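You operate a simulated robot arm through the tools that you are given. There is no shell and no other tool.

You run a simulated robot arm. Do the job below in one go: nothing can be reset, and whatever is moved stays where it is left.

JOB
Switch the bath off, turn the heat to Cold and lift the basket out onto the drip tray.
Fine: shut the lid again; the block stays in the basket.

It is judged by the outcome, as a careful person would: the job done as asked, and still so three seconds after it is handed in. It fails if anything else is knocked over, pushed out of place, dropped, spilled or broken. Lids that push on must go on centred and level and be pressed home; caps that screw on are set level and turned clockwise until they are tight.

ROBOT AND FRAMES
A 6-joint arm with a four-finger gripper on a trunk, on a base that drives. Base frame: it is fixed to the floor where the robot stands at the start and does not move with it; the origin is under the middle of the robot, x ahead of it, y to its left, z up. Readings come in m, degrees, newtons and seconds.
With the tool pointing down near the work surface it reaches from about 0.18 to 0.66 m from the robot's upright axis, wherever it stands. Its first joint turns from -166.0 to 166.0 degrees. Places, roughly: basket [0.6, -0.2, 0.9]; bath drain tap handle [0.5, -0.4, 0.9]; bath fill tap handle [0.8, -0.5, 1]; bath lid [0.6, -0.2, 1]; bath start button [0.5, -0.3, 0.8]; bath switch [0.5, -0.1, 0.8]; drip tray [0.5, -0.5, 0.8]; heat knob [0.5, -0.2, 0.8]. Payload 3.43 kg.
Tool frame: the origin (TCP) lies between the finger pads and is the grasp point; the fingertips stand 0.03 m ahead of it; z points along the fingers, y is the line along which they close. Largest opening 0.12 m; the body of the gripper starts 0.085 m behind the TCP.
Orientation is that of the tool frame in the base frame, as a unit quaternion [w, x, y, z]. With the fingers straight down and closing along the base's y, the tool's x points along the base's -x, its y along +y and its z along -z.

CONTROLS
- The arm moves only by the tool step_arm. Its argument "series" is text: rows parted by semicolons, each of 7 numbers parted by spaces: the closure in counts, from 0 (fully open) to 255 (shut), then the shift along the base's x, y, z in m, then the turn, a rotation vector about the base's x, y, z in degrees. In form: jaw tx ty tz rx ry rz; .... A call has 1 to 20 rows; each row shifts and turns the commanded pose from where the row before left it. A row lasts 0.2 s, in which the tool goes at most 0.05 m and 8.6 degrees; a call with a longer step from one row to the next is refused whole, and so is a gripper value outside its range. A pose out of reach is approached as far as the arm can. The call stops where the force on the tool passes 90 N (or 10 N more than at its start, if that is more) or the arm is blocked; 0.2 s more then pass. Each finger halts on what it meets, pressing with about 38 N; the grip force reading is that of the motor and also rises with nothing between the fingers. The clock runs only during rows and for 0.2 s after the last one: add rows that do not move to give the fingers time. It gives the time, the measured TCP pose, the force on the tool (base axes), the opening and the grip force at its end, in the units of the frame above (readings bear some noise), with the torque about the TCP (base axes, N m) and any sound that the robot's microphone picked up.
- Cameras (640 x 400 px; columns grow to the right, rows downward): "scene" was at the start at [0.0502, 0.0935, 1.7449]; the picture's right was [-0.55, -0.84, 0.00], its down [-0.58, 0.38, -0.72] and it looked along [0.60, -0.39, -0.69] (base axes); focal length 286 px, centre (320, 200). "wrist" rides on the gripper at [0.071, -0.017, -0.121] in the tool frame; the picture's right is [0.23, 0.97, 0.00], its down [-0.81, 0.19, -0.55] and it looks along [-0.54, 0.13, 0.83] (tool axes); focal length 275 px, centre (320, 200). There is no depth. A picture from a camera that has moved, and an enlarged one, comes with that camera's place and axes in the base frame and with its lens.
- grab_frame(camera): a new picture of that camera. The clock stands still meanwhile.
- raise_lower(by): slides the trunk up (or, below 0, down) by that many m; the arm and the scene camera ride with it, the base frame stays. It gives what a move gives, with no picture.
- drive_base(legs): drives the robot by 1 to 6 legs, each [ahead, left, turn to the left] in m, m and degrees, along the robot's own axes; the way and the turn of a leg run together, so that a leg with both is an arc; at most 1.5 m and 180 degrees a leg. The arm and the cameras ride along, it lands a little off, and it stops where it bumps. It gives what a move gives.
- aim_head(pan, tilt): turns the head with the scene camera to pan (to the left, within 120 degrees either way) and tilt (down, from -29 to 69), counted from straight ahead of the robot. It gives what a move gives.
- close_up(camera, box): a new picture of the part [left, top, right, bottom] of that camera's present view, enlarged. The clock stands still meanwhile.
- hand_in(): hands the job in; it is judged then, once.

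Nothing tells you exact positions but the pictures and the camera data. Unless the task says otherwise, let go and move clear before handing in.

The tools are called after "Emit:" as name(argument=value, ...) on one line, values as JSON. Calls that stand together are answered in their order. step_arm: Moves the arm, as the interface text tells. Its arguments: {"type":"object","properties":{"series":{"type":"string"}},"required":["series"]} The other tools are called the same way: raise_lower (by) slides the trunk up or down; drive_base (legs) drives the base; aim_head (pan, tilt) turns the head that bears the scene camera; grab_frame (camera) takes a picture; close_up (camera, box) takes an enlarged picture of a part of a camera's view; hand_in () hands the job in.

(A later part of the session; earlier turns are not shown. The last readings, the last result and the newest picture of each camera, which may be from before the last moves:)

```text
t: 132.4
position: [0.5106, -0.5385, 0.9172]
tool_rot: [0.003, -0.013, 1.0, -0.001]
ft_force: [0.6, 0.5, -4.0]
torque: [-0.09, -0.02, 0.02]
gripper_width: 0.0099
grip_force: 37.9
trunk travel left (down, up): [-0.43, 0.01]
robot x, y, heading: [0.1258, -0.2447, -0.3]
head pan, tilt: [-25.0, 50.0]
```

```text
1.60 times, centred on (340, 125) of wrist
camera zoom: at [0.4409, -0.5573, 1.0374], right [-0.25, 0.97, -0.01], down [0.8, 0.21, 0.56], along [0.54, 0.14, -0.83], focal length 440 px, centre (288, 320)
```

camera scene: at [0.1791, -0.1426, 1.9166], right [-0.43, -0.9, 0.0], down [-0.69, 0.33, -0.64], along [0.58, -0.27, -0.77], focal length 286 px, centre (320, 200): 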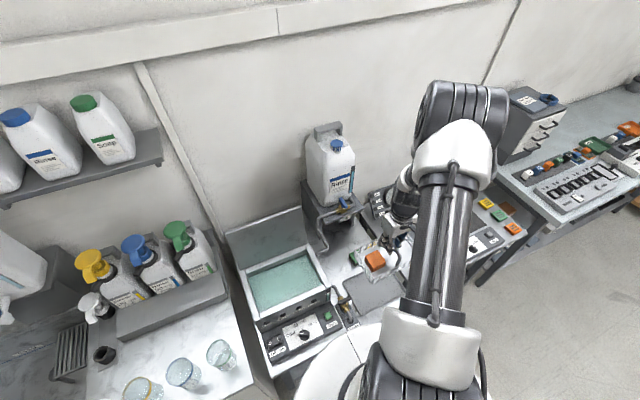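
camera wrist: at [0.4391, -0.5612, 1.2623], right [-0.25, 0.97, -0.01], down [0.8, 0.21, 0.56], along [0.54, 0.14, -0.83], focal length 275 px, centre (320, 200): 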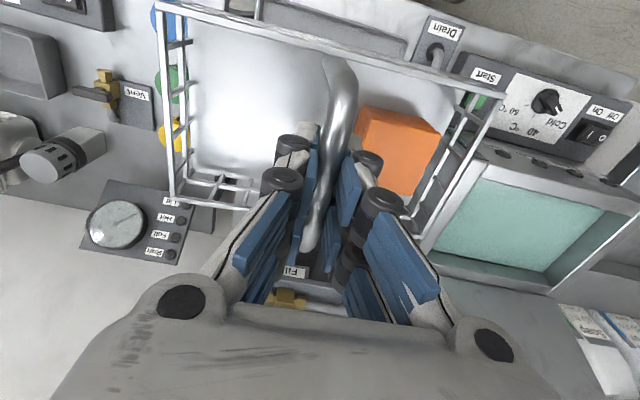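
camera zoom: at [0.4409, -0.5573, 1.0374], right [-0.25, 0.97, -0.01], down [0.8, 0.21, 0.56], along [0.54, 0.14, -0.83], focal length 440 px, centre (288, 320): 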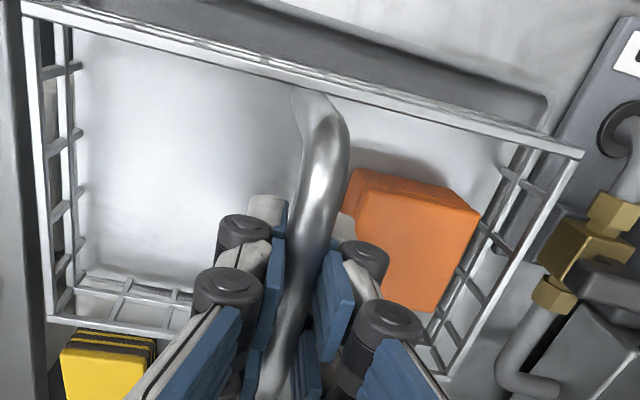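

Alignment looks good: about 9 mm margin each side in y and 10–16 mm in x. I'll lower gently until it touches down.

Emit:
step_arm(series="255 -0.001 0 -0.005 0 0 0; 255 0 0 -0.005 0 0 0; 255 0 0 -0.004 0 0 0; 255 0 0 0 0 0 0")

Emit:
step_arm(series="255 0 0 -0.003 0 0 0; 255 0 0 -0.003 0 0 0; 255 0 0 0 0 0 0")

Emit:
close_up(camera="scene", box=[350, 250, 430, 320])

```text
t: 133.4
position: [0.508, -0.5392, 0.9028]
tool_rot: [0.003, -0.012, 1.0, -0.002]
ft_force: [-0.5, 0.7, -4.1]
torque: [-0.1, 0.0, 0.01]
gripper_width: 0.0101
grip_force: 38.3
trunk travel left (down, up): [-0.43, 0.01]
robot x, y, heading: [0.1259, -0.2488, -0.1]
head pan, tilt: [-25.0, 50.0]
```

```text
t: 134.2
position: [0.5088, -0.5402, 0.8972]
tool_rot: [0.003, -0.012, 1.0, -0.002]
ft_force: [0.4, -1.4, -0.1]
torque: [0.14, -0.17, -0.05]
gripper_width: 0.01
grip_force: 37.5
trunk travel left (down, up): [-0.43, 0.01]
robot x, y, heading: [0.1235, -0.2482, 0.0]
head pan, tilt: [-25.0, 50.0]
```

```text
5.71 times, centred on (390, 285) of scene
camera zoom: at [0.1788, -0.1428, 1.9166], right [-0.43, -0.9, 0.0], down [-0.69, 0.33, -0.64], along [0.58, -0.27, -0.77], focal length 1636 px, centre (-80, -286)
```

zoom: 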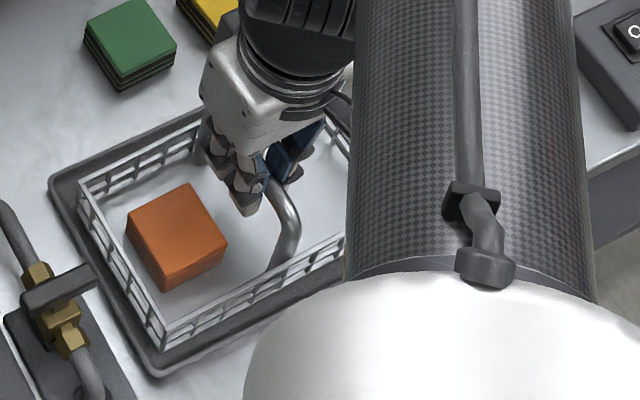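

Weight has come off at z≈0.898, so it's touching. I'll lower 2 mm more to confirm it's seated flat.

Emit:
step_arm(series="255 0 0 -0.002 0 0 0; 255 0 0 0 0 0 0")

Emit:
grab_frame(camera="wrist")

Emit:
close_up(camera="wrist", box=[380, 40, 540, 240])

Emit:
close_up(camera="wrist", box=[130, 0, 290, 220])

```text
t: 134.8
position: [0.5066, -0.5388, 0.895]
tool_rot: [0.003, -0.012, 1.0, -0.002]
ft_force: [-0.7, -2.0, -0.4]
torque: [0.11, -0.18, 0.0]
gripper_width: 0.0099
grip_force: 38.2
trunk travel left (down, up): [-0.43, 0.01]
robot x, y, heading: [0.1254, -0.2498, -0.3]
head pan, tilt: [-25.0, 50.0]
```

```text
taken
camera wrist: at [0.4379, -0.5574, 1.0157], right [-0.25, 0.97, -0.01], down [0.8, 0.21, 0.56], along [0.54, 0.14, -0.83], focal length 275 px, centre (320, 200)
```

wrist: 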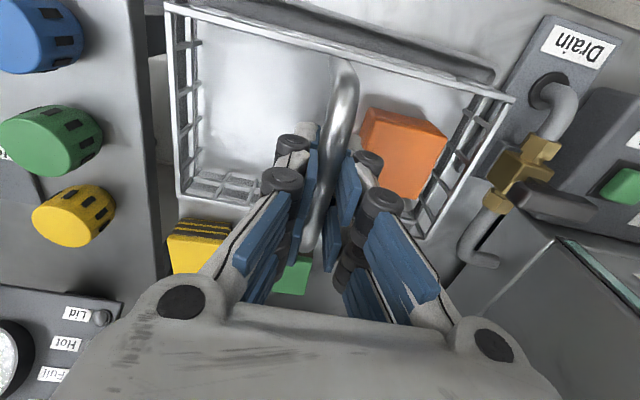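

```text
2.00 times, centred on (460, 140) of wrist
camera zoom: at [0.4379, -0.5574, 1.0157], right [-0.25, 0.97, -0.01], down [0.8, 0.21, 0.56], along [0.54, 0.14, -0.83], focal length 551 px, centre (40, 320)
```

zoom: 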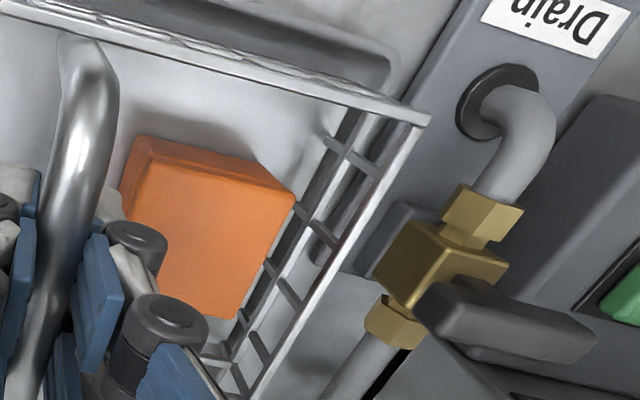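

```text
1.82 times, centred on (210, 110) of wrist
camera zoom: at [0.4379, -0.5574, 1.0157], right [-0.25, 0.97, -0.01], down [0.8, 0.21, 0.56], along [0.54, 0.14, -0.83], focal length 500 px, centre (520, 364)
```

zoom: 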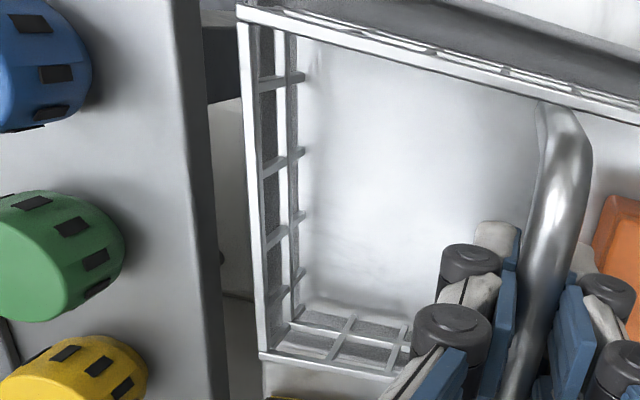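

Emit:
step_arm(series="255 0 0 -0.002 0 0 0; 255 0 0 -0.001 0 0 0; 255 0 0 0 0 0 0")

Emit:
close_up(camera="scene", box=[350, 250, 430, 320])

```text
t: 135.6
position: [0.508, -0.5393, 0.8946]
tool_rot: [0.004, -0.012, 1.0, -0.004]
ft_force: [-4.0, 4.6, 39.1]
torque: [-0.02, 0.18, -0.07]
gripper_width: 0.0106
grip_force: 38.0
trunk travel left (down, up): [-0.43, 0.01]
robot x, y, heading: [0.1274, -0.247, -0.2]
head pan, tilt: [-25.0, 50.0]
```

```text
5.71 times, centred on (390, 285) of scene
camera zoom: at [0.1751, -0.1395, 1.9167], right [-0.43, -0.9, 0.0], down [-0.69, 0.33, -0.64], along [0.58, -0.28, -0.76], focal length 1636 px, centre (-80, -286)
```

zoom: 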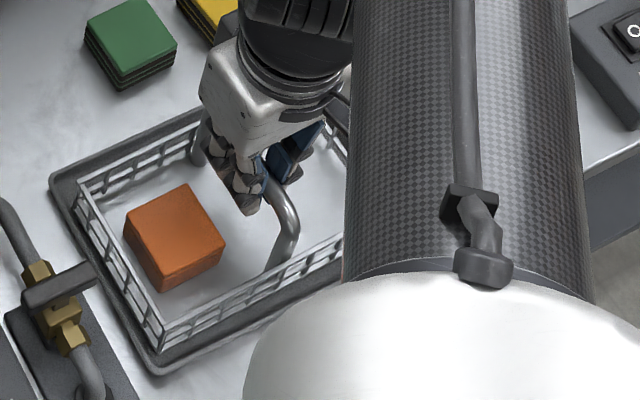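

It's firmly seated now (solid contact). I'll relieve the push, open the fingers, and withdraw upward.

Emit:
step_arm(series="255 0 0 0.003 0 0 0; 255 0 0 0 0 0 0")

Emit:
step_arm(series="230 0 0 0 0 0 0; 200 0 0 0 0 0 0; 170 0 0 0 0 0 0; 150 0 0 0 0 0 0; 150 0 0 0 0 0 0; 150 0 0 0.02 0 0 0; 150 0 0 0.03 0 0 0; 150 0 0 0.04 0 0 0; 150 0 0 0.045 0 0 0; 150 0 0 0.045 0 0 0; 150 0 0 0.045 0 0 0; 150 0 0 0 0 0 0")

Emit:
grab_frame(camera="wrist")

Emit:
grab_frame(camera="scene")

```text
t: 136.2
position: [0.5084, -0.5381, 0.8949]
tool_rot: [0.002, -0.012, 1.0, -0.002]
ft_force: [2.3, 0.2, 2.0]
torque: [-0.05, -0.48, 0.01]
gripper_width: 0.0106
grip_force: 38.2
trunk travel left (down, up): [-0.43, 0.01]
robot x, y, heading: [0.1291, -0.2468, -0.1]
head pan, tilt: [-25.0, 50.0]
```

```text
t: 138.8
position: [0.509, -0.5392, 1.1183]
tool_rot: [0.003, -0.012, 1.0, -0.002]
ft_force: [-0.4, 0.1, -0.1]
torque: [0.04, 0.04, 0.01]
gripper_width: 0.0495
grip_force: 0.0
trunk travel left (down, up): [-0.43, 0.01]
robot x, y, heading: [0.1272, -0.2468, -0.3]
head pan, tilt: [-25.0, 50.0]
```

```text
taken
camera wrist: at [0.4391, -0.5581, 1.2401], right [-0.25, 0.97, 0.0], down [0.8, 0.21, 0.56], along [0.54, 0.14, -0.83], focal length 275 px, centre (320, 200)
```

wrist: 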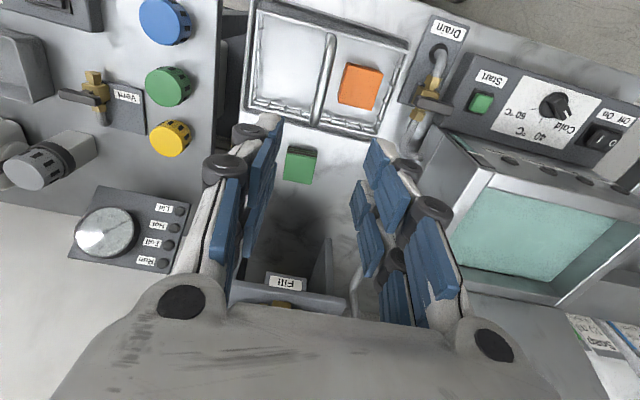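

```text
taken
camera scene: at [0.1796, -0.1432, 1.9165], right [-0.43, -0.9, 0.0], down [-0.69, 0.33, -0.64], along [0.58, -0.27, -0.77], focal length 286 px, centre (320, 200)
```

scene: 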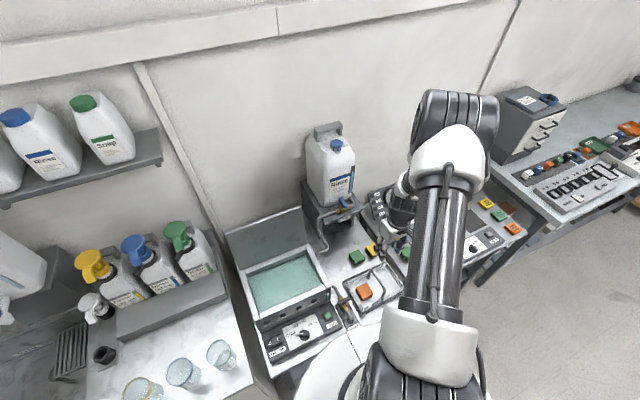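

Emit:
close_up(camera="wrist", box=[230, 0, 430, 140])

Emit:
close_up(camera="scene", box=[220, 200, 400, 360])

```text
2.86 times, centred on (330, 70) of wrist
camera zoom: at [0.4391, -0.5581, 1.2401], right [-0.25, 0.97, 0.0], down [0.8, 0.21, 0.56], along [0.54, 0.14, -0.83], focal length 786 px, centre (291, 571)
```

zoom: 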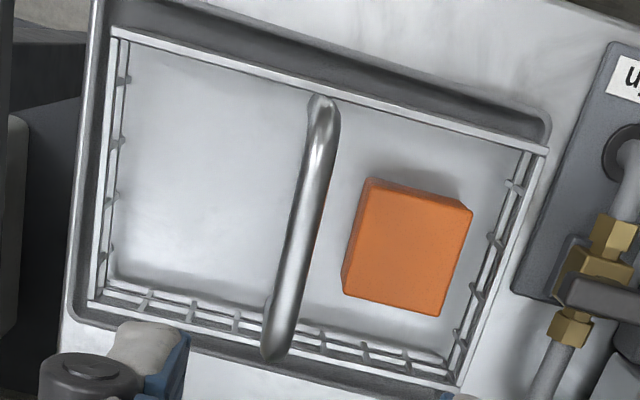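

```text
2.50 times, centred on (310, 280) of scene
camera zoom: at [0.1796, -0.1432, 1.9165], right [-0.43, -0.9, 0.0], down [-0.69, 0.33, -0.64], along [0.58, -0.27, -0.77], focal length 716 px, centre (345, 0)
```

zoom: 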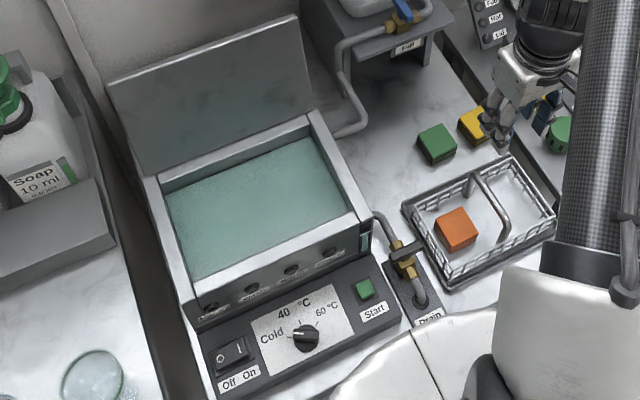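

Emit:
close_up(camera="scene", box=[335, 255, 400, 325])

Emit:
close_up(camera="wrist", box=[360, 20, 430, 140])

```text
5.71 times, centred on (368, 290) of scene
camera zoom: at [0.1796, -0.1432, 1.9165], right [-0.43, -0.9, 0.0], down [-0.69, 0.33, -0.64], along [0.58, -0.27, -0.77], focal length 1636 px, centre (49, -314)
```

zoom: 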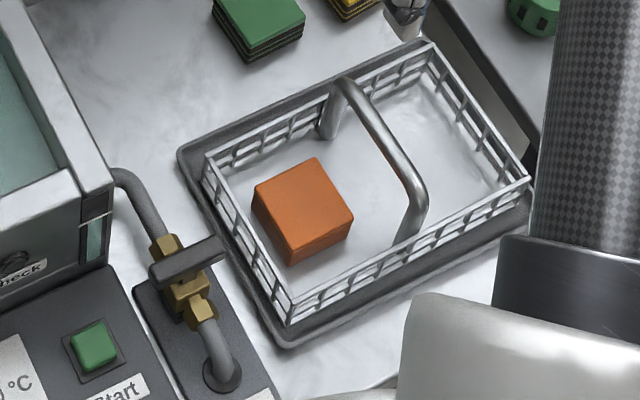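

```text
3.33 times, centred on (395, 80) of wrist
camera zoom: at [0.4391, -0.5581, 1.2401], right [-0.25, 0.97, 0.0], down [0.8, 0.21, 0.56], along [0.54, 0.14, -0.83], focal length 918 px, centre (70, 600)
```

zoom: 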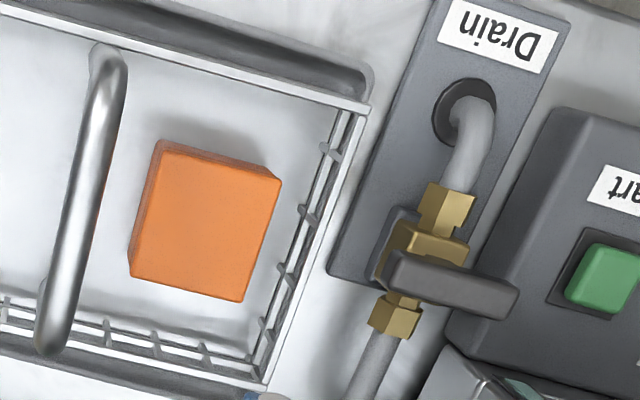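

The basket sits level in the tray with the block inside. Shutting the lid is allowed and tidy, so I'll do it gently by reversing the arc: up, back over the bath, and yaw 90°.

Emit:
step_arm(series="150 0 0 0.04 0 0 0; 150 0 0 0.04 0 0 0; 150 0 0.03 0.03 0 0 0; 150 0 0.045 0 0 0 0; 150 0.01 0.045 0 0 0 0; 150 0.01 0.045 0 0 0 0; 150 0.015 0.045 0 0 0 0; 150 0.015 0.045 0 0 0 0; 150 0.015 0.045 0 0 0 0; 150 0.005 0.025 0 0 0 0; 150 0 0 0 0 0 0")

Emit:
step_arm(series="150 0 0 0 0 0 7.5; 160 0 0 0 0 0 7.5; 175 0 0 0 0 0 7.5; 175 0 0 0 0 0 7.5; 175 0 0 0 0 0 7.5; 175 0 0 0 0 0 7.5; 175 0 0 0 0 0 7.5; 175 0 0 0 0 0 7.5; 175 0 0 0 0 0 7.5; 175 0 0 0 0 0 7.5; 175 0 0 0 0 0 7.5; 175 0 0 0 0 0 7.5; 175 0 0 0 0 0 0")

Emit:
aim_head(pan=5, tilt=50)

Emit:
grab_frame(camera="scene")

Emit:
grab_frame(camera="wrist")

```text
t: 141.2
position: [0.5773, -0.2144, 1.2314]
tool_rot: [0.003, -0.011, 1.0, -0.002]
ft_force: [-0.3, -0.1, 0.0]
torque: [0.02, 0.02, -0.02]
gripper_width: 0.0495
grip_force: 0.1
trunk travel left (down, up): [-0.43, 0.01]
robot x, y, heading: [0.1249, -0.2472, -0.3]
head pan, tilt: [-25.0, 50.0]
```

```text
t: 144.0
position: [0.5773, -0.2143, 1.2304]
tool_rot: [-0.003, 0.716, -0.698, -0.001]
ft_force: [0.6, -0.2, -0.2]
torque: [-0.01, 0.01, 0.04]
gripper_width: 0.0379
grip_force: 0.1
trunk travel left (down, up): [-0.43, 0.01]
robot x, y, heading: [0.1245, -0.2507, -0.2]
head pan, tilt: [-25.0, 50.0]
```

```text
t: 145.0
position: [0.5775, -0.2144, 1.2299]
tool_rot: [-0.004, 0.716, -0.698, -0.002]
ft_force: [0.3, 0.1, 0.0]
torque: [0.03, 0.01, 0.06]
gripper_width: 0.0377
grip_force: 0.0
trunk travel left (down, up): [-0.43, 0.01]
robot x, y, heading: [0.1298, -0.2508, 0.0]
head pan, tilt: [5.0, 50.0]
```

```text
taken
camera scene: at [0.1859, -0.1036, 1.9166], right [0.08, -1.0, 0.0], down [-0.76, -0.06, -0.64], along [0.64, 0.05, -0.77], focal length 286 px, centre (320, 200)
```

scene: 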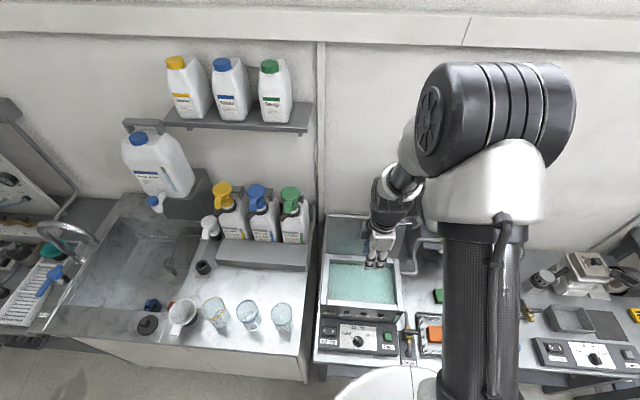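

```text
taken
camera wrist: at [0.5981, -0.2864, 1.3506], right [-0.97, -0.25, -0.01], down [-0.21, 0.8, 0.56], along [-0.14, 0.54, -0.83], focal length 275 px, centre (320, 200)
```

wrist: 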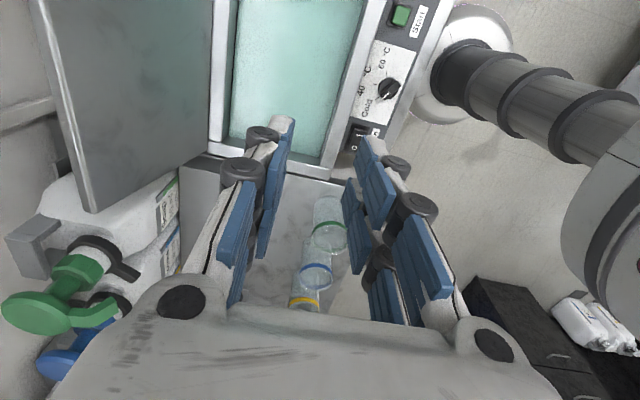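

I'll pass over the standing lid and descend astride the handle as before.

Emit:
step_arm(series="175 0.03 0 0 0 0 0; 175 0.04 0 0 0 0 0; 175 0.04 0 0 0 0 0; 175 0.04 0 0 0 0 0; 175 0.04 0 0 0 0 0; 175 0.0195 0.001 0 0 0 0; 175 0 0 0 0 0 0; 175 0 0 -0.035 0 0 0; 175 0 0 -0.035 0 0 0; 175 0 0 -0.03 0 0 0; 175 0 0 0 0 0 0")

Emit:
grab_frame(camera="wrist")

```text
t: 147.1
position: [0.8004, -0.214, 1.1726]
tool_rot: [-0.014, 0.716, -0.698, 0.009]
ft_force: [-14.0, 0.1, 46.2]
torque: [0.23, 1.81, 0.06]
gripper_width: 0.0458
grip_force: 7.0
trunk travel left (down, up): [-0.43, 0.01]
robot x, y, heading: [0.1273, -0.2506, -0.3]
head pan, tilt: [5.0, 50.0]
stopped in row 10: the force on the tool passed its limit at 99 N (the readings are from after the stop); the commanded pose is now the measured one
```

```text
taken
camera wrist: at [0.8163, -0.2871, 1.2931], right [-0.97, -0.25, -0.03], down [-0.23, 0.8, 0.55], along [-0.11, 0.54, -0.83], focal length 275 px, centre (320, 200)
```

wrist: 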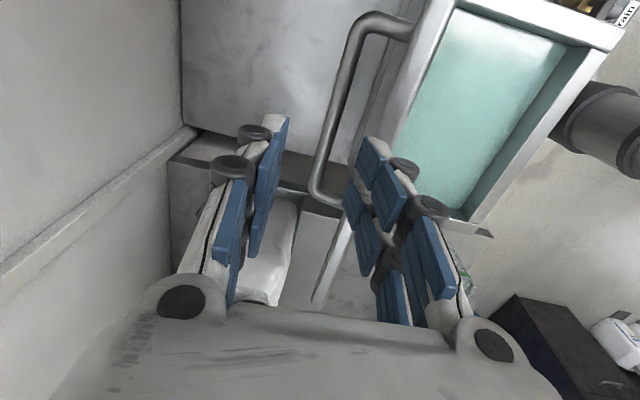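

The front finger met the lid's top edge: the lid leans back a bit more than I assumed. I'll lift off right away and re-measure.

Emit:
step_arm(series="175 0 0 0.02 0 0 0; 175 0 0 0.03 0 0 0; 175 0 0 0 0 0 0")

Emit:
grab_frame(camera="wrist")

Emit:
close_up(camera="scene", box=[310, 170, 450, 280])

```text
t: 147.9
position: [0.7984, -0.216, 1.2154]
tool_rot: [-0.011, 0.716, -0.698, 0.007]
ft_force: [0.5, 0.6, 0.0]
torque: [-0.05, 0.02, -0.01]
gripper_width: 0.0378
grip_force: 0.1
trunk travel left (down, up): [-0.43, 0.01]
robot x, y, heading: [0.1246, -0.2497, -0.3]
head pan, tilt: [5.0, 50.0]
```

```text
taken
camera wrist: at [0.8155, -0.2871, 1.3355], right [-0.97, -0.25, -0.03], down [-0.23, 0.8, 0.55], along [-0.12, 0.54, -0.83], focal length 275 px, centre (320, 200)
```

wrist: 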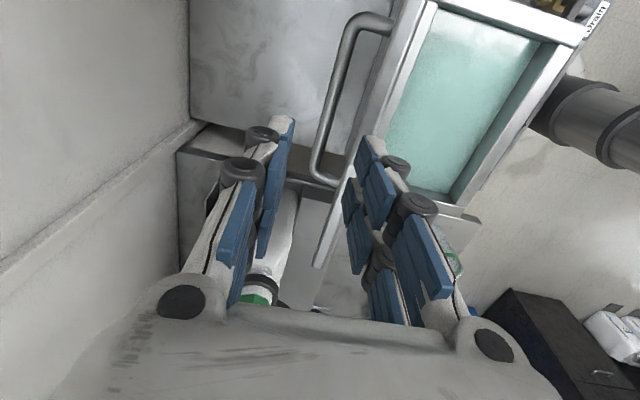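

```text
3.64 times, centred on (380, 225) of scene
camera zoom: at [0.1866, -0.1033, 1.9165], right [0.08, -1.0, 0.0], down [-0.76, -0.06, -0.64], along [0.64, 0.05, -0.77], focal length 1041 px, centre (102, 109)
```

zoom: 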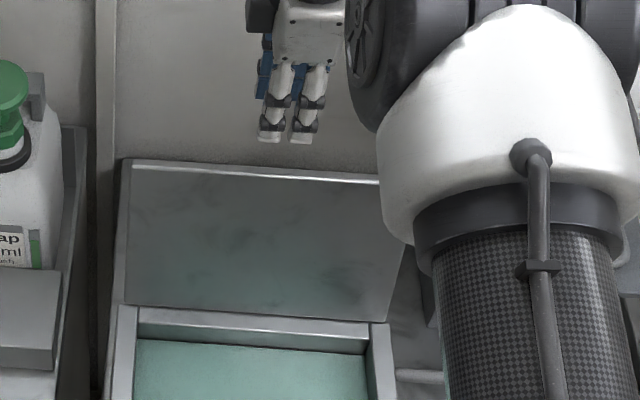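

The lid has settled leaning back about 15° past vertical, with its top edge at about x 0.775, z 1.138. A simpler gentle way to close it is to straddle that top edge with open fingers and walk it forward and down, supported. I'll position above the edge.

Emit:
step_arm(series="128 -0.0234 0.002 0.01 0 0 0; 128 0 0 0 0 0 0; 128 0 0 0 0 0 0; 128 0 0 0 0 0 0")

Emit:
grab_frame(camera="wrist")

```text
t: 148.9
position: [0.7752, -0.2124, 1.2267]
tool_rot: [-0.012, 0.715, -0.699, 0.007]
ft_force: [-0.4, 0.1, -0.7]
torque: [0.05, -0.03, 0.0]
gripper_width: 0.0598
grip_force: 0.1
trunk travel left (down, up): [-0.43, 0.01]
robot x, y, heading: [0.1272, -0.2516, -0.3]
head pan, tilt: [5.0, 50.0]
```

```text
taken
camera wrist: at [0.7921, -0.2852, 1.347], right [-0.97, -0.25, -0.03], down [-0.23, 0.8, 0.55], along [-0.12, 0.54, -0.83], focal length 275 px, centre (320, 200)
```

wrist: 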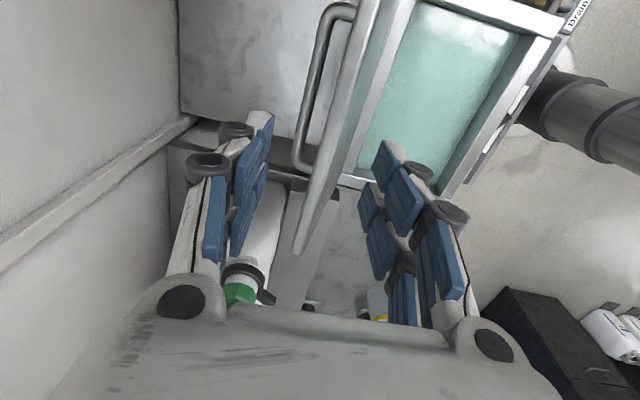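

The edge lies between the fingers. I'll descend so they straddle it.

Emit:
step_arm(series="128 0 0 -0.03 0 0 0; 128 0 0 -0.03 0 0 0; 128 0 0 -0.015 0 0 0; 128 0 0 -0.008 0 0 0; 128 0 0 0 0 0 0")

Emit:
grab_frame(camera="wrist")

Emit:
close_up(camera="scene", box=[310, 170, 450, 280])

```text
t: 150.1
position: [0.7754, -0.2126, 1.1422]
tool_rot: [-0.013, 0.716, -0.697, 0.006]
ft_force: [0.2, 0.1, 0.0]
torque: [-0.02, 0.02, 0.02]
gripper_width: 0.0596
grip_force: 0.1
trunk travel left (down, up): [-0.43, 0.01]
robot x, y, heading: [0.1226, -0.2485, -0.3]
head pan, tilt: [5.0, 50.0]
```

```text
taken
camera wrist: at [0.7912, -0.2853, 1.2635], right [-0.97, -0.25, -0.03], down [-0.23, 0.8, 0.55], along [-0.12, 0.54, -0.83], focal length 275 px, centre (320, 200)
```

wrist: 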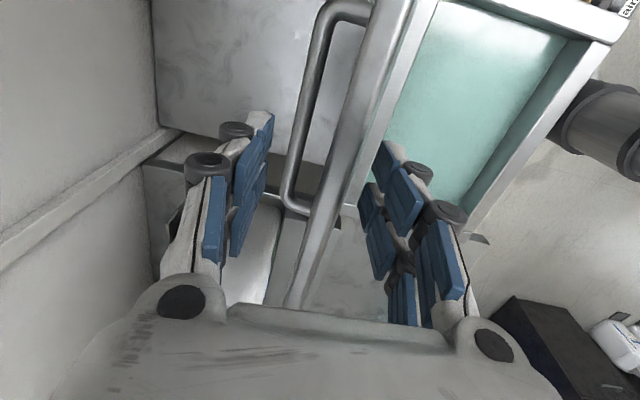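

```text
3.64 times, centred on (380, 225) of scene
camera zoom: at [0.1856, -0.1034, 1.9166], right [0.08, -1.0, 0.0], down [-0.76, -0.06, -0.64], along [0.64, 0.05, -0.77], focal length 1041 px, centre (102, 109)
```

zoom: 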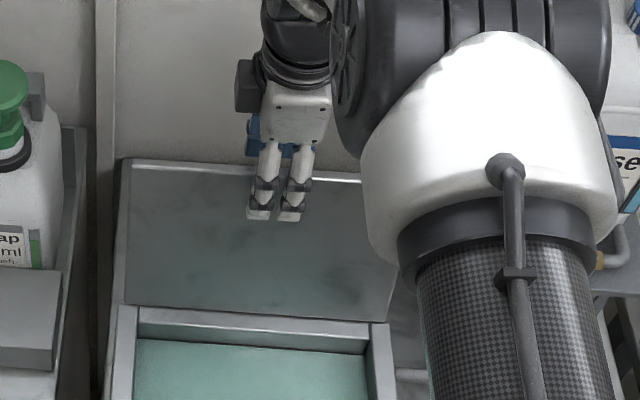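

The fingers straddle the lid's edge. I'll narrow them to a loose cage and walk the edge forward over the top, with small steps.

Emit:
step_arm(series="160 0 0 0 0 0 0; 190 0 0 0 0 0 0; 190 0 0 0 0 0 0; 190 0 0 0 0 0 0; 190 -0.005 0 0.002 0 0 0; 190 -0.006 0 0.002 0 0 0; 190 -0.006 0 0.001 0 0 0; 190 -0.006 0 0.001 0 0 0; 190 0 0 0 0 0 0")

Emit:
close_up(camera="scene", box=[310, 170, 450, 280])

Emit:
grab_frame(camera="wrist")

```text
t: 152.1
position: [0.752, -0.2124, 1.1492]
tool_rot: [-0.012, 0.716, -0.698, 0.007]
ft_force: [0.2, 0.4, -0.2]
torque: [0.01, -0.01, -0.05]
gripper_width: 0.0308
grip_force: 0.4
trunk travel left (down, up): [-0.43, 0.01]
robot x, y, heading: [0.1277, -0.2492, -0.5]
head pan, tilt: [5.0, 50.0]
```

```text
3.64 times, centred on (380, 225) of scene
camera zoom: at [0.1862, -0.1034, 1.9166], right [0.08, -1.0, 0.0], down [-0.76, -0.06, -0.64], along [0.64, 0.05, -0.77], focal length 1041 px, centre (102, 109)
```

zoom: 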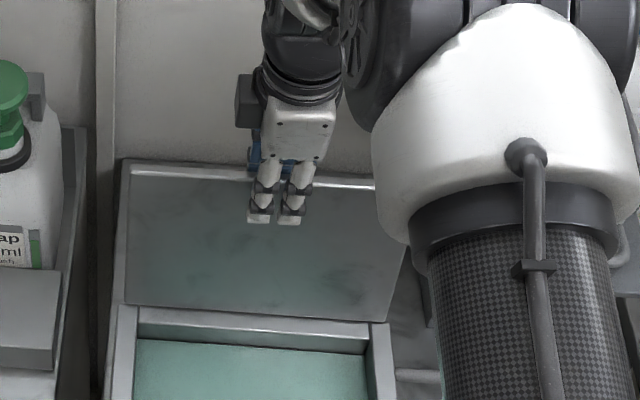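

```text
taken
camera wrist: at [0.7693, -0.2849, 1.2697], right [-0.97, -0.25, -0.03], down [-0.23, 0.8, 0.55], along [-0.12, 0.54, -0.83], focal length 275 px, centre (320, 200)
```

wrist: 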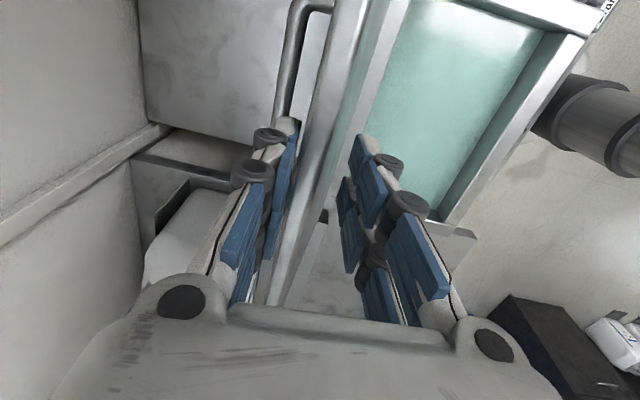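

The rear finger now touches the lid's back face. Continuing forward to bring it past vertical.

Emit:
step_arm(series="190 -0.006 0 0.001 0 0 0; 190 -0.006 0 0.001 0 0 0; 190 -0.006 0 0.001 0 0 0; 190 -0.006 0 0.001 0 0 0; 190 -0.006 0 0.001 0 0 0; 190 -0.006 0 0 0 0 0; 190 0 0 0 0 0 0")

Emit:
close_up(camera="scene", box=[310, 170, 450, 280])

Emit:
grab_frame(camera="wrist")

```text
t: 153.7
position: [0.7147, -0.2119, 1.154]
tool_rot: [-0.013, 0.715, -0.698, 0.008]
ft_force: [0.3, -0.2, 0.0]
torque: [-0.01, -0.03, 0.0]
gripper_width: 0.0307
grip_force: 0.1
trunk travel left (down, up): [-0.43, 0.01]
robot x, y, heading: [0.1272, -0.246, -0.2]
head pan, tilt: [5.0, 50.0]
```

```text
3.64 times, centred on (380, 225) of scene
camera zoom: at [0.1861, -0.1034, 1.9166], right [0.08, -1.0, 0.0], down [-0.76, -0.06, -0.64], along [0.64, 0.05, -0.77], focal length 1041 px, centre (102, 109)
```

zoom: 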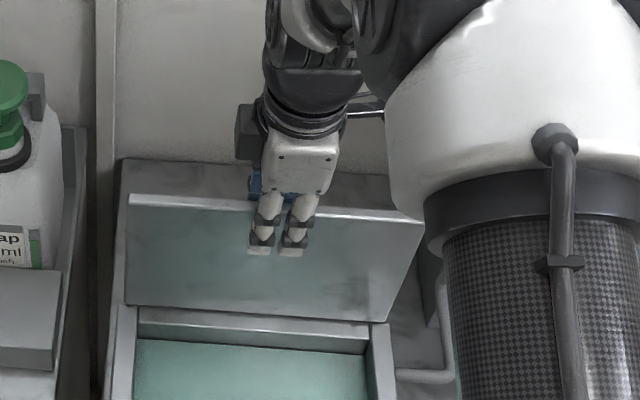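

```text
taken
camera wrist: at [0.7324, -0.2843, 1.2748], right [-0.97, -0.25, -0.03], down [-0.23, 0.8, 0.55], along [-0.12, 0.54, -0.83], focal length 275 px, centre (320, 200)
```

wrist: 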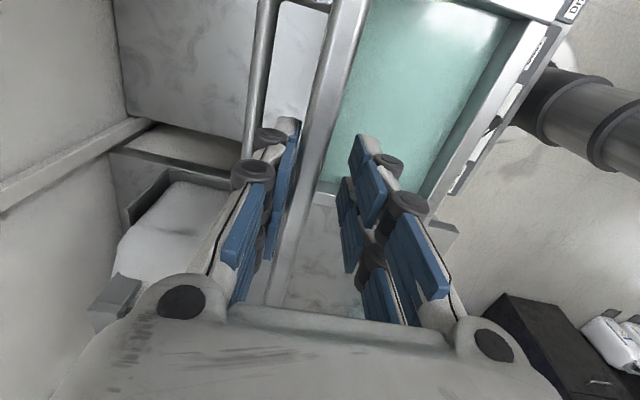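

Lid is about vertical now. I'll continue; it will come to rest against the front finger.

Emit:
step_arm(series="190 -0.005 0 0 0 0 0; 190 -0.005 0 0 0 0 0; 190 -0.005 0 0 0 0 0; 190 -0.005 0 0 0 0 0; 190 -0.005 0 -0.001 0 0 0; 190 0 0 0 0 0 0; 190 0 0 0 0 0 0")

Emit:
close_up(camera="scene", box=[310, 170, 450, 280])

Emit:
grab_frame(camera="wrist")

```text
t: 155.3
position: [0.6896, -0.2118, 1.1533]
tool_rot: [-0.012, 0.716, -0.698, 0.007]
ft_force: [-0.2, -0.5, 0.0]
torque: [-0.02, -0.02, -0.01]
gripper_width: 0.0307
grip_force: 0.0
trunk travel left (down, up): [-0.43, 0.01]
robot x, y, heading: [0.1242, -0.2463, -0.3]
head pan, tilt: [5.0, 50.0]
```

```text
3.64 times, centred on (380, 225) of scene
camera zoom: at [0.1859, -0.1034, 1.9166], right [0.08, -1.0, 0.0], down [-0.76, -0.06, -0.64], along [0.64, 0.05, -0.77], focal length 1041 px, centre (102, 109)
```

zoom: 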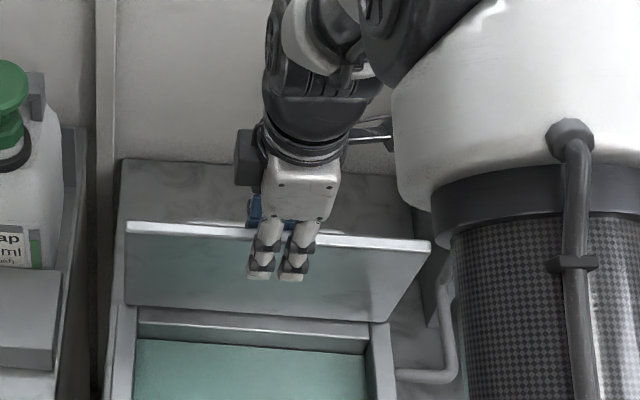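

```text
taken
camera wrist: at [0.7072, -0.2839, 1.274], right [-0.97, -0.25, -0.03], down [-0.23, 0.8, 0.55], along [-0.12, 0.54, -0.83], focal length 275 px, centre (320, 200)
```

wrist: 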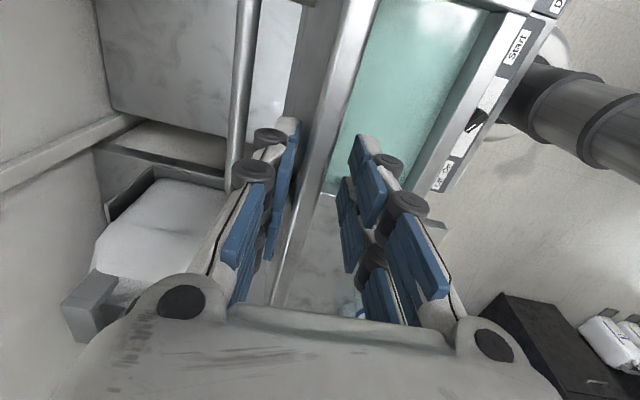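

Emit:
step_arm(series="190 -0.005 0 -0.0005 0 0 0; 190 -0.005 0 -0.0005 0 0 0; 190 -0.005 0 -0.001 0 0 0; 190 -0.005 0 -0.001 0 0 0; 190 -0.005 0 -0.001 0 0 0; 190 -0.005 0 -0.0015 0 0 0; 190 0 0 0 0 0 0; 190 0 0 0 0 0 0")

Emit:
close_up(camera="scene", box=[310, 170, 450, 280])

Emit:
grab_frame(camera="wrist")

```text
t: 157.1
position: [0.6609, -0.2128, 1.147]
tool_rot: [-0.012, 0.716, -0.698, 0.007]
ft_force: [-1.2, 0.0, 0.1]
torque: [-0.02, 0.04, -0.03]
gripper_width: 0.0306
grip_force: 0.6
trunk travel left (down, up): [-0.43, 0.01]
robot x, y, heading: [0.1262, -0.2494, -0.1]
head pan, tilt: [5.0, 50.0]
```

```text
3.64 times, centred on (380, 225) of scene
camera zoom: at [0.1858, -0.1034, 1.9166], right [0.08, -1.0, 0.0], down [-0.76, -0.06, -0.64], along [0.64, 0.05, -0.77], focal length 1041 px, centre (102, 109)
```

zoom: 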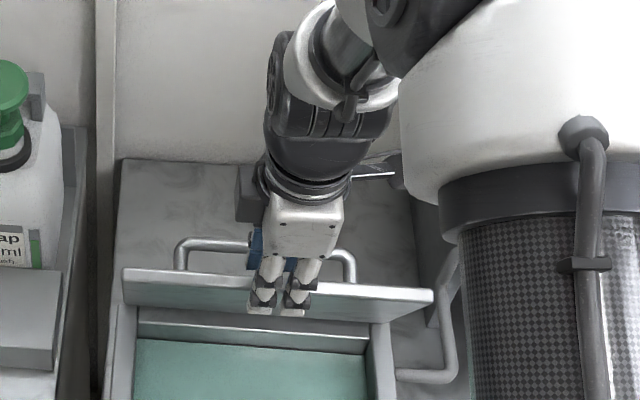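

```text
taken
camera wrist: at [0.677, -0.2852, 1.2678], right [-0.97, -0.25, -0.03], down [-0.23, 0.8, 0.55], along [-0.12, 0.54, -0.83], focal length 275 px, centre (320, 200)
```

wrist: 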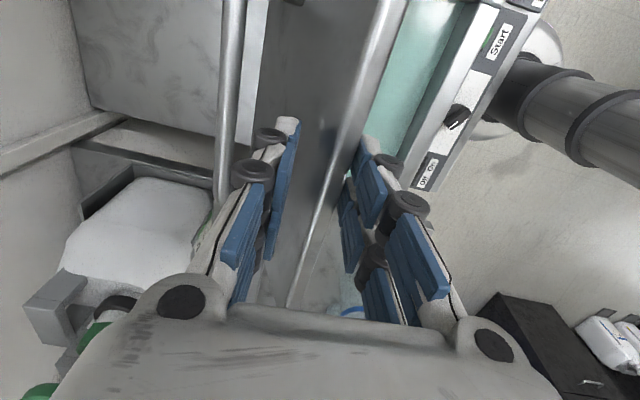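

The lid now rests lightly on the front finger at about 70°. I'll lower it along its arc.

Emit:
step_arm(series="190 -0.0057 0 -0.002 0 0 0; 190 -0.0057 0 -0.0022 0 0 0; 190 -0.0057 0 -0.0025 0 0 0; 190 -0.0057 0 -0.0028 0 0 0; 190 -0.0055 0 -0.003 0 0 0; 190 -0.0053 0 -0.0033 0 0 0; 190 -0.0052 0 -0.0035 0 0 0; 190 -0.0052 0 -0.0037 0 0 0; 190 -0.005 0 -0.004 0 0 0; 190 0 0 0 0 0 0")

Emit:
close_up(camera="scene", box=[310, 190, 450, 300])

Emit:
grab_frame(camera="wrist")

```text
t: 159.3
position: [0.6105, -0.2141, 1.1201]
tool_rot: [-0.013, 0.716, -0.698, 0.008]
ft_force: [-0.5, 0.0, -0.5]
torque: [-0.01, -0.02, -0.03]
gripper_width: 0.0311
grip_force: 0.7
trunk travel left (down, up): [-0.43, 0.01]
robot x, y, heading: [0.1256, -0.2502, -0.1]
head pan, tilt: [5.0, 50.0]
```

```text
3.64 times, centred on (380, 245) of scene
camera zoom: at [0.1858, -0.1034, 1.9166], right [0.08, -1.0, 0.0], down [-0.76, -0.06, -0.64], along [0.64, 0.05, -0.77], focal length 1041 px, centre (102, 36)
```

zoom: 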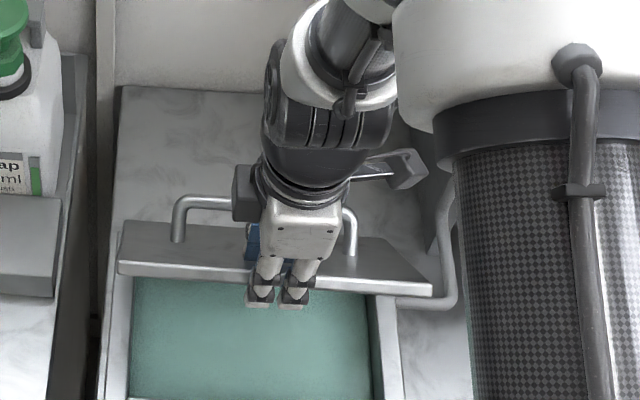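

```text
taken
camera wrist: at [0.6289, -0.2857, 1.2411], right [-0.97, -0.25, -0.03], down [-0.23, 0.8, 0.55], along [-0.12, 0.54, -0.83], focal length 275 px, centre (320, 200)
```

wrist: 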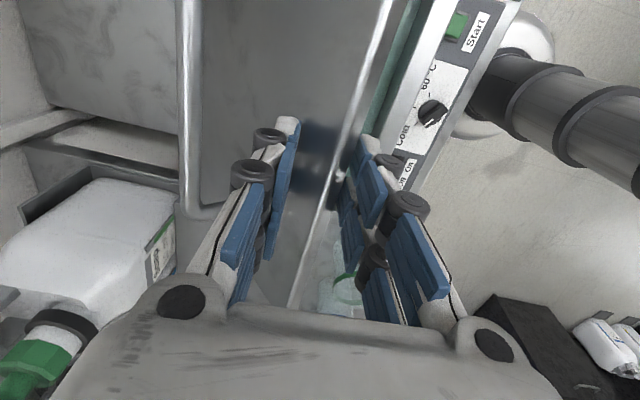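

Very gentle: lid at about 50°. Continuing down to about 30°.

Emit:
step_arm(series="190 -0.0055 0 -0.0046 0 0 0; 190 -0.0053 0 -0.005 0 0 0; 190 -0.0052 0 -0.0053 0 0 0; 190 -0.005 0 -0.0056 0 0 0; 190 -0.0049 0 -0.0057 0 0 0; 190 -0.0048 0 -0.0058 0 0 0; 190 -0.0047 0 -0.006 0 0 0; 190 -0.0045 0 -0.006 0 0 0; 190 0 0 0 0 0 0")

Emit:
close_up(camera="scene", box=[310, 190, 450, 300])

Emit:
grab_frame(camera="wrist")

```text
t: 161.3
position: [0.5695, -0.2131, 1.077]
tool_rot: [-0.012, 0.717, -0.697, 0.007]
ft_force: [-10.2, -2.3, 4.6]
torque: [-0.23, 0.34, -0.16]
gripper_width: 0.0361
grip_force: 4.6
trunk travel left (down, up): [-0.43, 0.01]
robot x, y, heading: [0.1261, -0.2494, -0.2]
head pan, tilt: [5.0, 50.0]
```

```text
3.64 times, centred on (380, 245) of scene
camera zoom: at [0.1832, -0.1039, 1.9167], right [0.08, -1.0, 0.0], down [-0.76, -0.06, -0.64], along [0.64, 0.05, -0.77], focal length 1041 px, centre (102, 36)
```

zoom: 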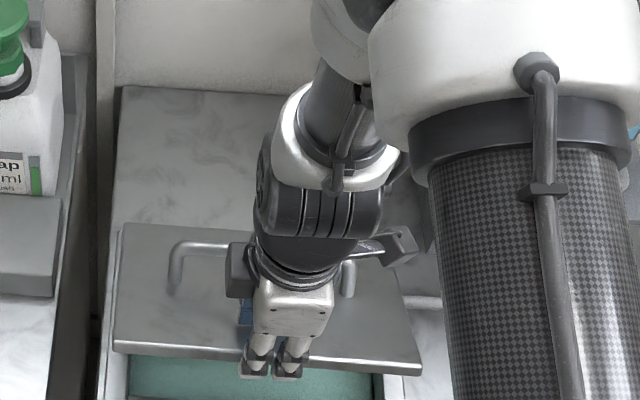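

```text
taken
camera wrist: at [0.5865, -0.2852, 1.197], right [-0.97, -0.26, -0.03], down [-0.23, 0.8, 0.55], along [-0.12, 0.54, -0.83], focal length 275 px, centre (320, 200)
```

wrist: 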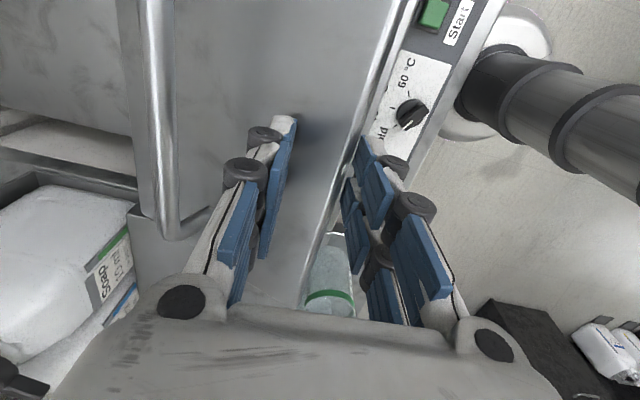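

About 28° now. I'll continue down toward about 12°, keeping the tips above the lid surface.

Emit:
step_arm(series="190 -0.0042 0 -0.006 0 0 0; 190 -0.0036 0 -0.0065 0 0 0; 190 -0.0032 0 -0.0065 0 0 0; 190 -0.0028 0 -0.0068 0 0 0; 190 -0.0022 0 -0.007 0 0 0; 190 0 0 0 0 0 0")

Emit:
close_up(camera="scene", box=[310, 190, 450, 300])

Emit:
grab_frame(camera="wrist")

```text
t: 162.7
position: [0.5562, -0.2132, 1.0447]
tool_rot: [-0.011, 0.716, -0.698, 0.008]
ft_force: [-4.1, 0.7, 0.3]
torque: [0.0, 0.12, -0.13]
gripper_width: 0.033
grip_force: 2.2
trunk travel left (down, up): [-0.43, 0.01]
robot x, y, heading: [0.1285, -0.2491, -0.4]
head pan, tilt: [5.0, 50.0]
```

```text
3.64 times, centred on (380, 245) of scene
camera zoom: at [0.185, -0.1033, 1.9166], right [0.08, -1.0, 0.0], down [-0.76, -0.06, -0.64], along [0.64, 0.05, -0.77], focal length 1041 px, centre (102, 36)
```

zoom: 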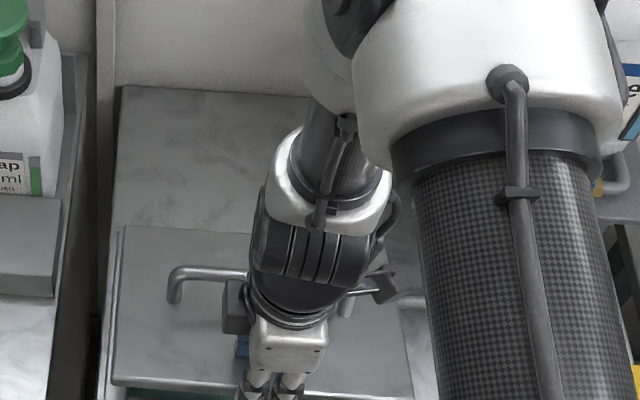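

```text
taken
camera wrist: at [0.5724, -0.2854, 1.1649], right [-0.97, -0.25, -0.03], down [-0.23, 0.8, 0.55], along [-0.12, 0.54, -0.83], focal length 275 px, centre (320, 200)
```

wrist: 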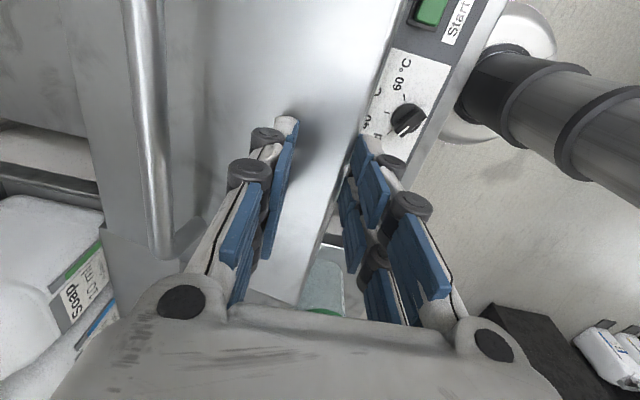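

Only about 10° left. I'll ease the front finger away in small steps so the lid slides down shut.

Emit:
step_arm(series="190 -0.0015 0 -0.002 0 0 0; 190 -0.0015 0 -0.002 0 0 0; 190 -0.0015 0 -0.002 0 0 0; 190 -0.0015 0 -0.001 0 0 0; 190 -0.002 0 0 0 0 0; 190 0 0 0 0 0 0")

Emit:
grab_frame(camera="wrist")

Emit:
close_up(camera="scene", box=[310, 190, 450, 300])

```text
t: 164.1
position: [0.5478, -0.2139, 1.0372]
tool_rot: [-0.009, 0.716, -0.698, 0.009]
ft_force: [0.1, 0.5, 0.8]
torque: [-0.02, -0.01, -0.02]
gripper_width: 0.0309
grip_force: 0.1
trunk travel left (down, up): [-0.43, 0.01]
robot x, y, heading: [0.1252, -0.2508, -0.4]
head pan, tilt: [5.0, 50.0]
```

```text
taken
camera wrist: at [0.5661, -0.2848, 1.1581], right [-0.97, -0.25, -0.03], down [-0.23, 0.81, 0.55], along [-0.12, 0.54, -0.84], focal length 275 px, centre (320, 200)
```

wrist: 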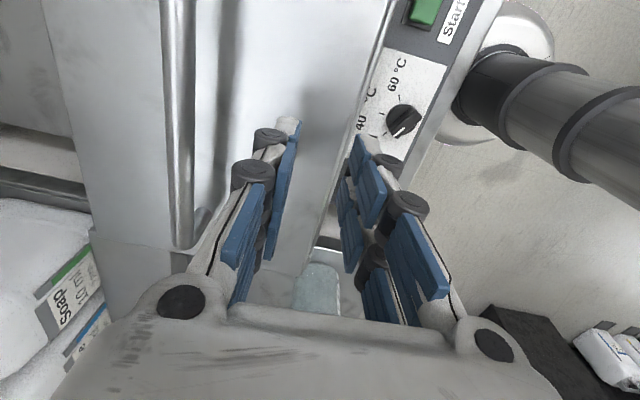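

```text
3.64 times, centred on (380, 245) of scene
camera zoom: at [0.1859, -0.1034, 1.9166], right [0.08, -1.0, 0.0], down [-0.76, -0.06, -0.64], along [0.64, 0.05, -0.77], focal length 1041 px, centre (102, 36)
```

zoom: 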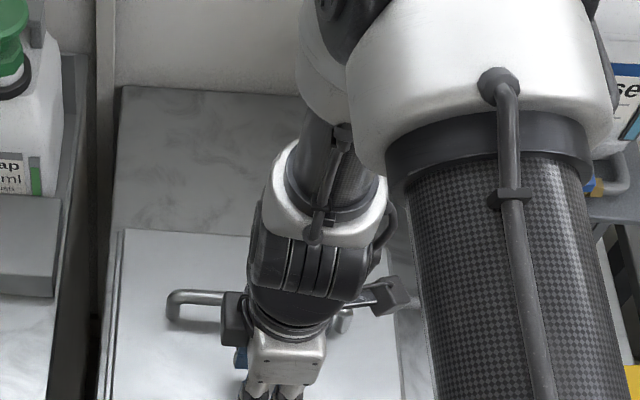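

The lid is down and unloaded. I'll retreat upward and check the whole scene.

Emit:
step_arm(series="190 0 0 0.03 0 0 0; 190 0 0 0.045 0 0 0; 190 0 0 0.045 0 0 0; 190 0 0 0.045 0 0 0; 190 -0.02 0 0.02 0 0 0; 190 -0.03 -0.02 0.02 0 0 0; 190 0 0 0 0 0 0")

Emit:
grab_frame(camera="scene")

Emit:
close_up(camera="scene", box=[300, 200, 460, 370])

Emit:
grab_frame(camera="wrist")

```text
t: 165.7
position: [0.4987, -0.2326, 1.2431]
tool_rot: [-0.011, 0.716, -0.698, 0.008]
ft_force: [-0.3, -0.8, -0.7]
torque: [-0.02, 0.03, 0.0]
gripper_width: 0.0306
grip_force: 0.1
trunk travel left (down, up): [-0.43, 0.01]
robot x, y, heading: [0.1253, -0.2484, 0.1]
head pan, tilt: [5.0, 50.0]
```

```text
taken
camera scene: at [0.1878, -0.1019, 1.9163], right [0.08, -1.0, 0.0], down [-0.76, -0.06, -0.64], along [0.64, 0.05, -0.77], focal length 286 px, centre (320, 200)
```

scene: 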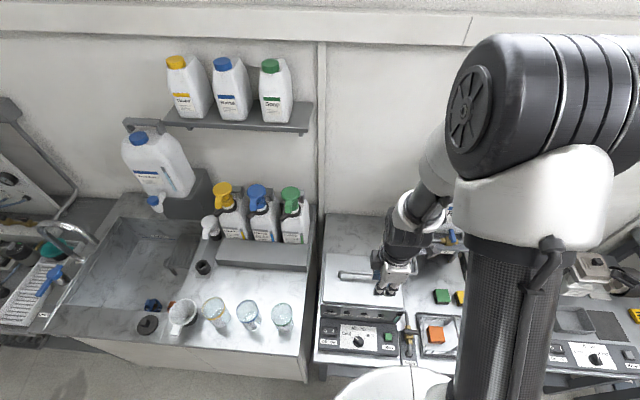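

```text
2.35 times, centred on (380, 285) of scene
camera zoom: at [0.1878, -0.1019, 1.9163], right [0.08, -1.0, 0.0], down [-0.76, -0.06, -0.64], along [0.64, 0.05, -0.77], focal length 674 px, centre (179, 0)
```

zoom: 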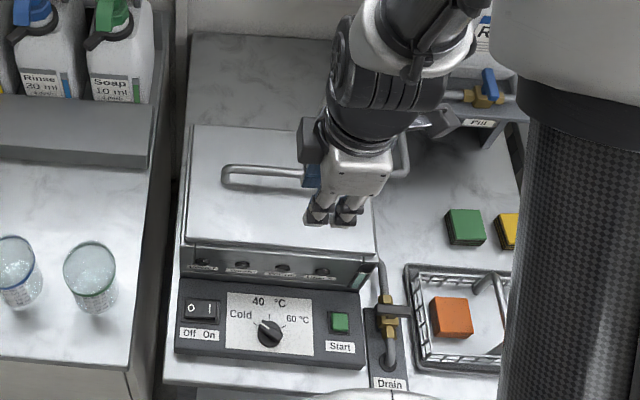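

```text
taken
camera wrist: at [0.5155, -0.3052, 1.3629], right [-0.97, -0.25, -0.03], down [-0.23, 0.8, 0.55], along [-0.12, 0.54, -0.83], focal length 275 px, centre (320, 200)
```

wrist: 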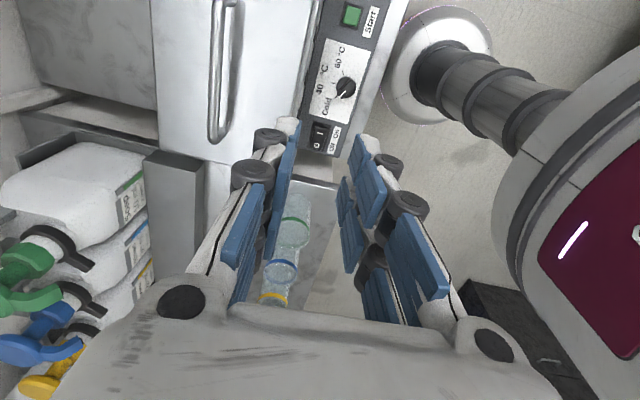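

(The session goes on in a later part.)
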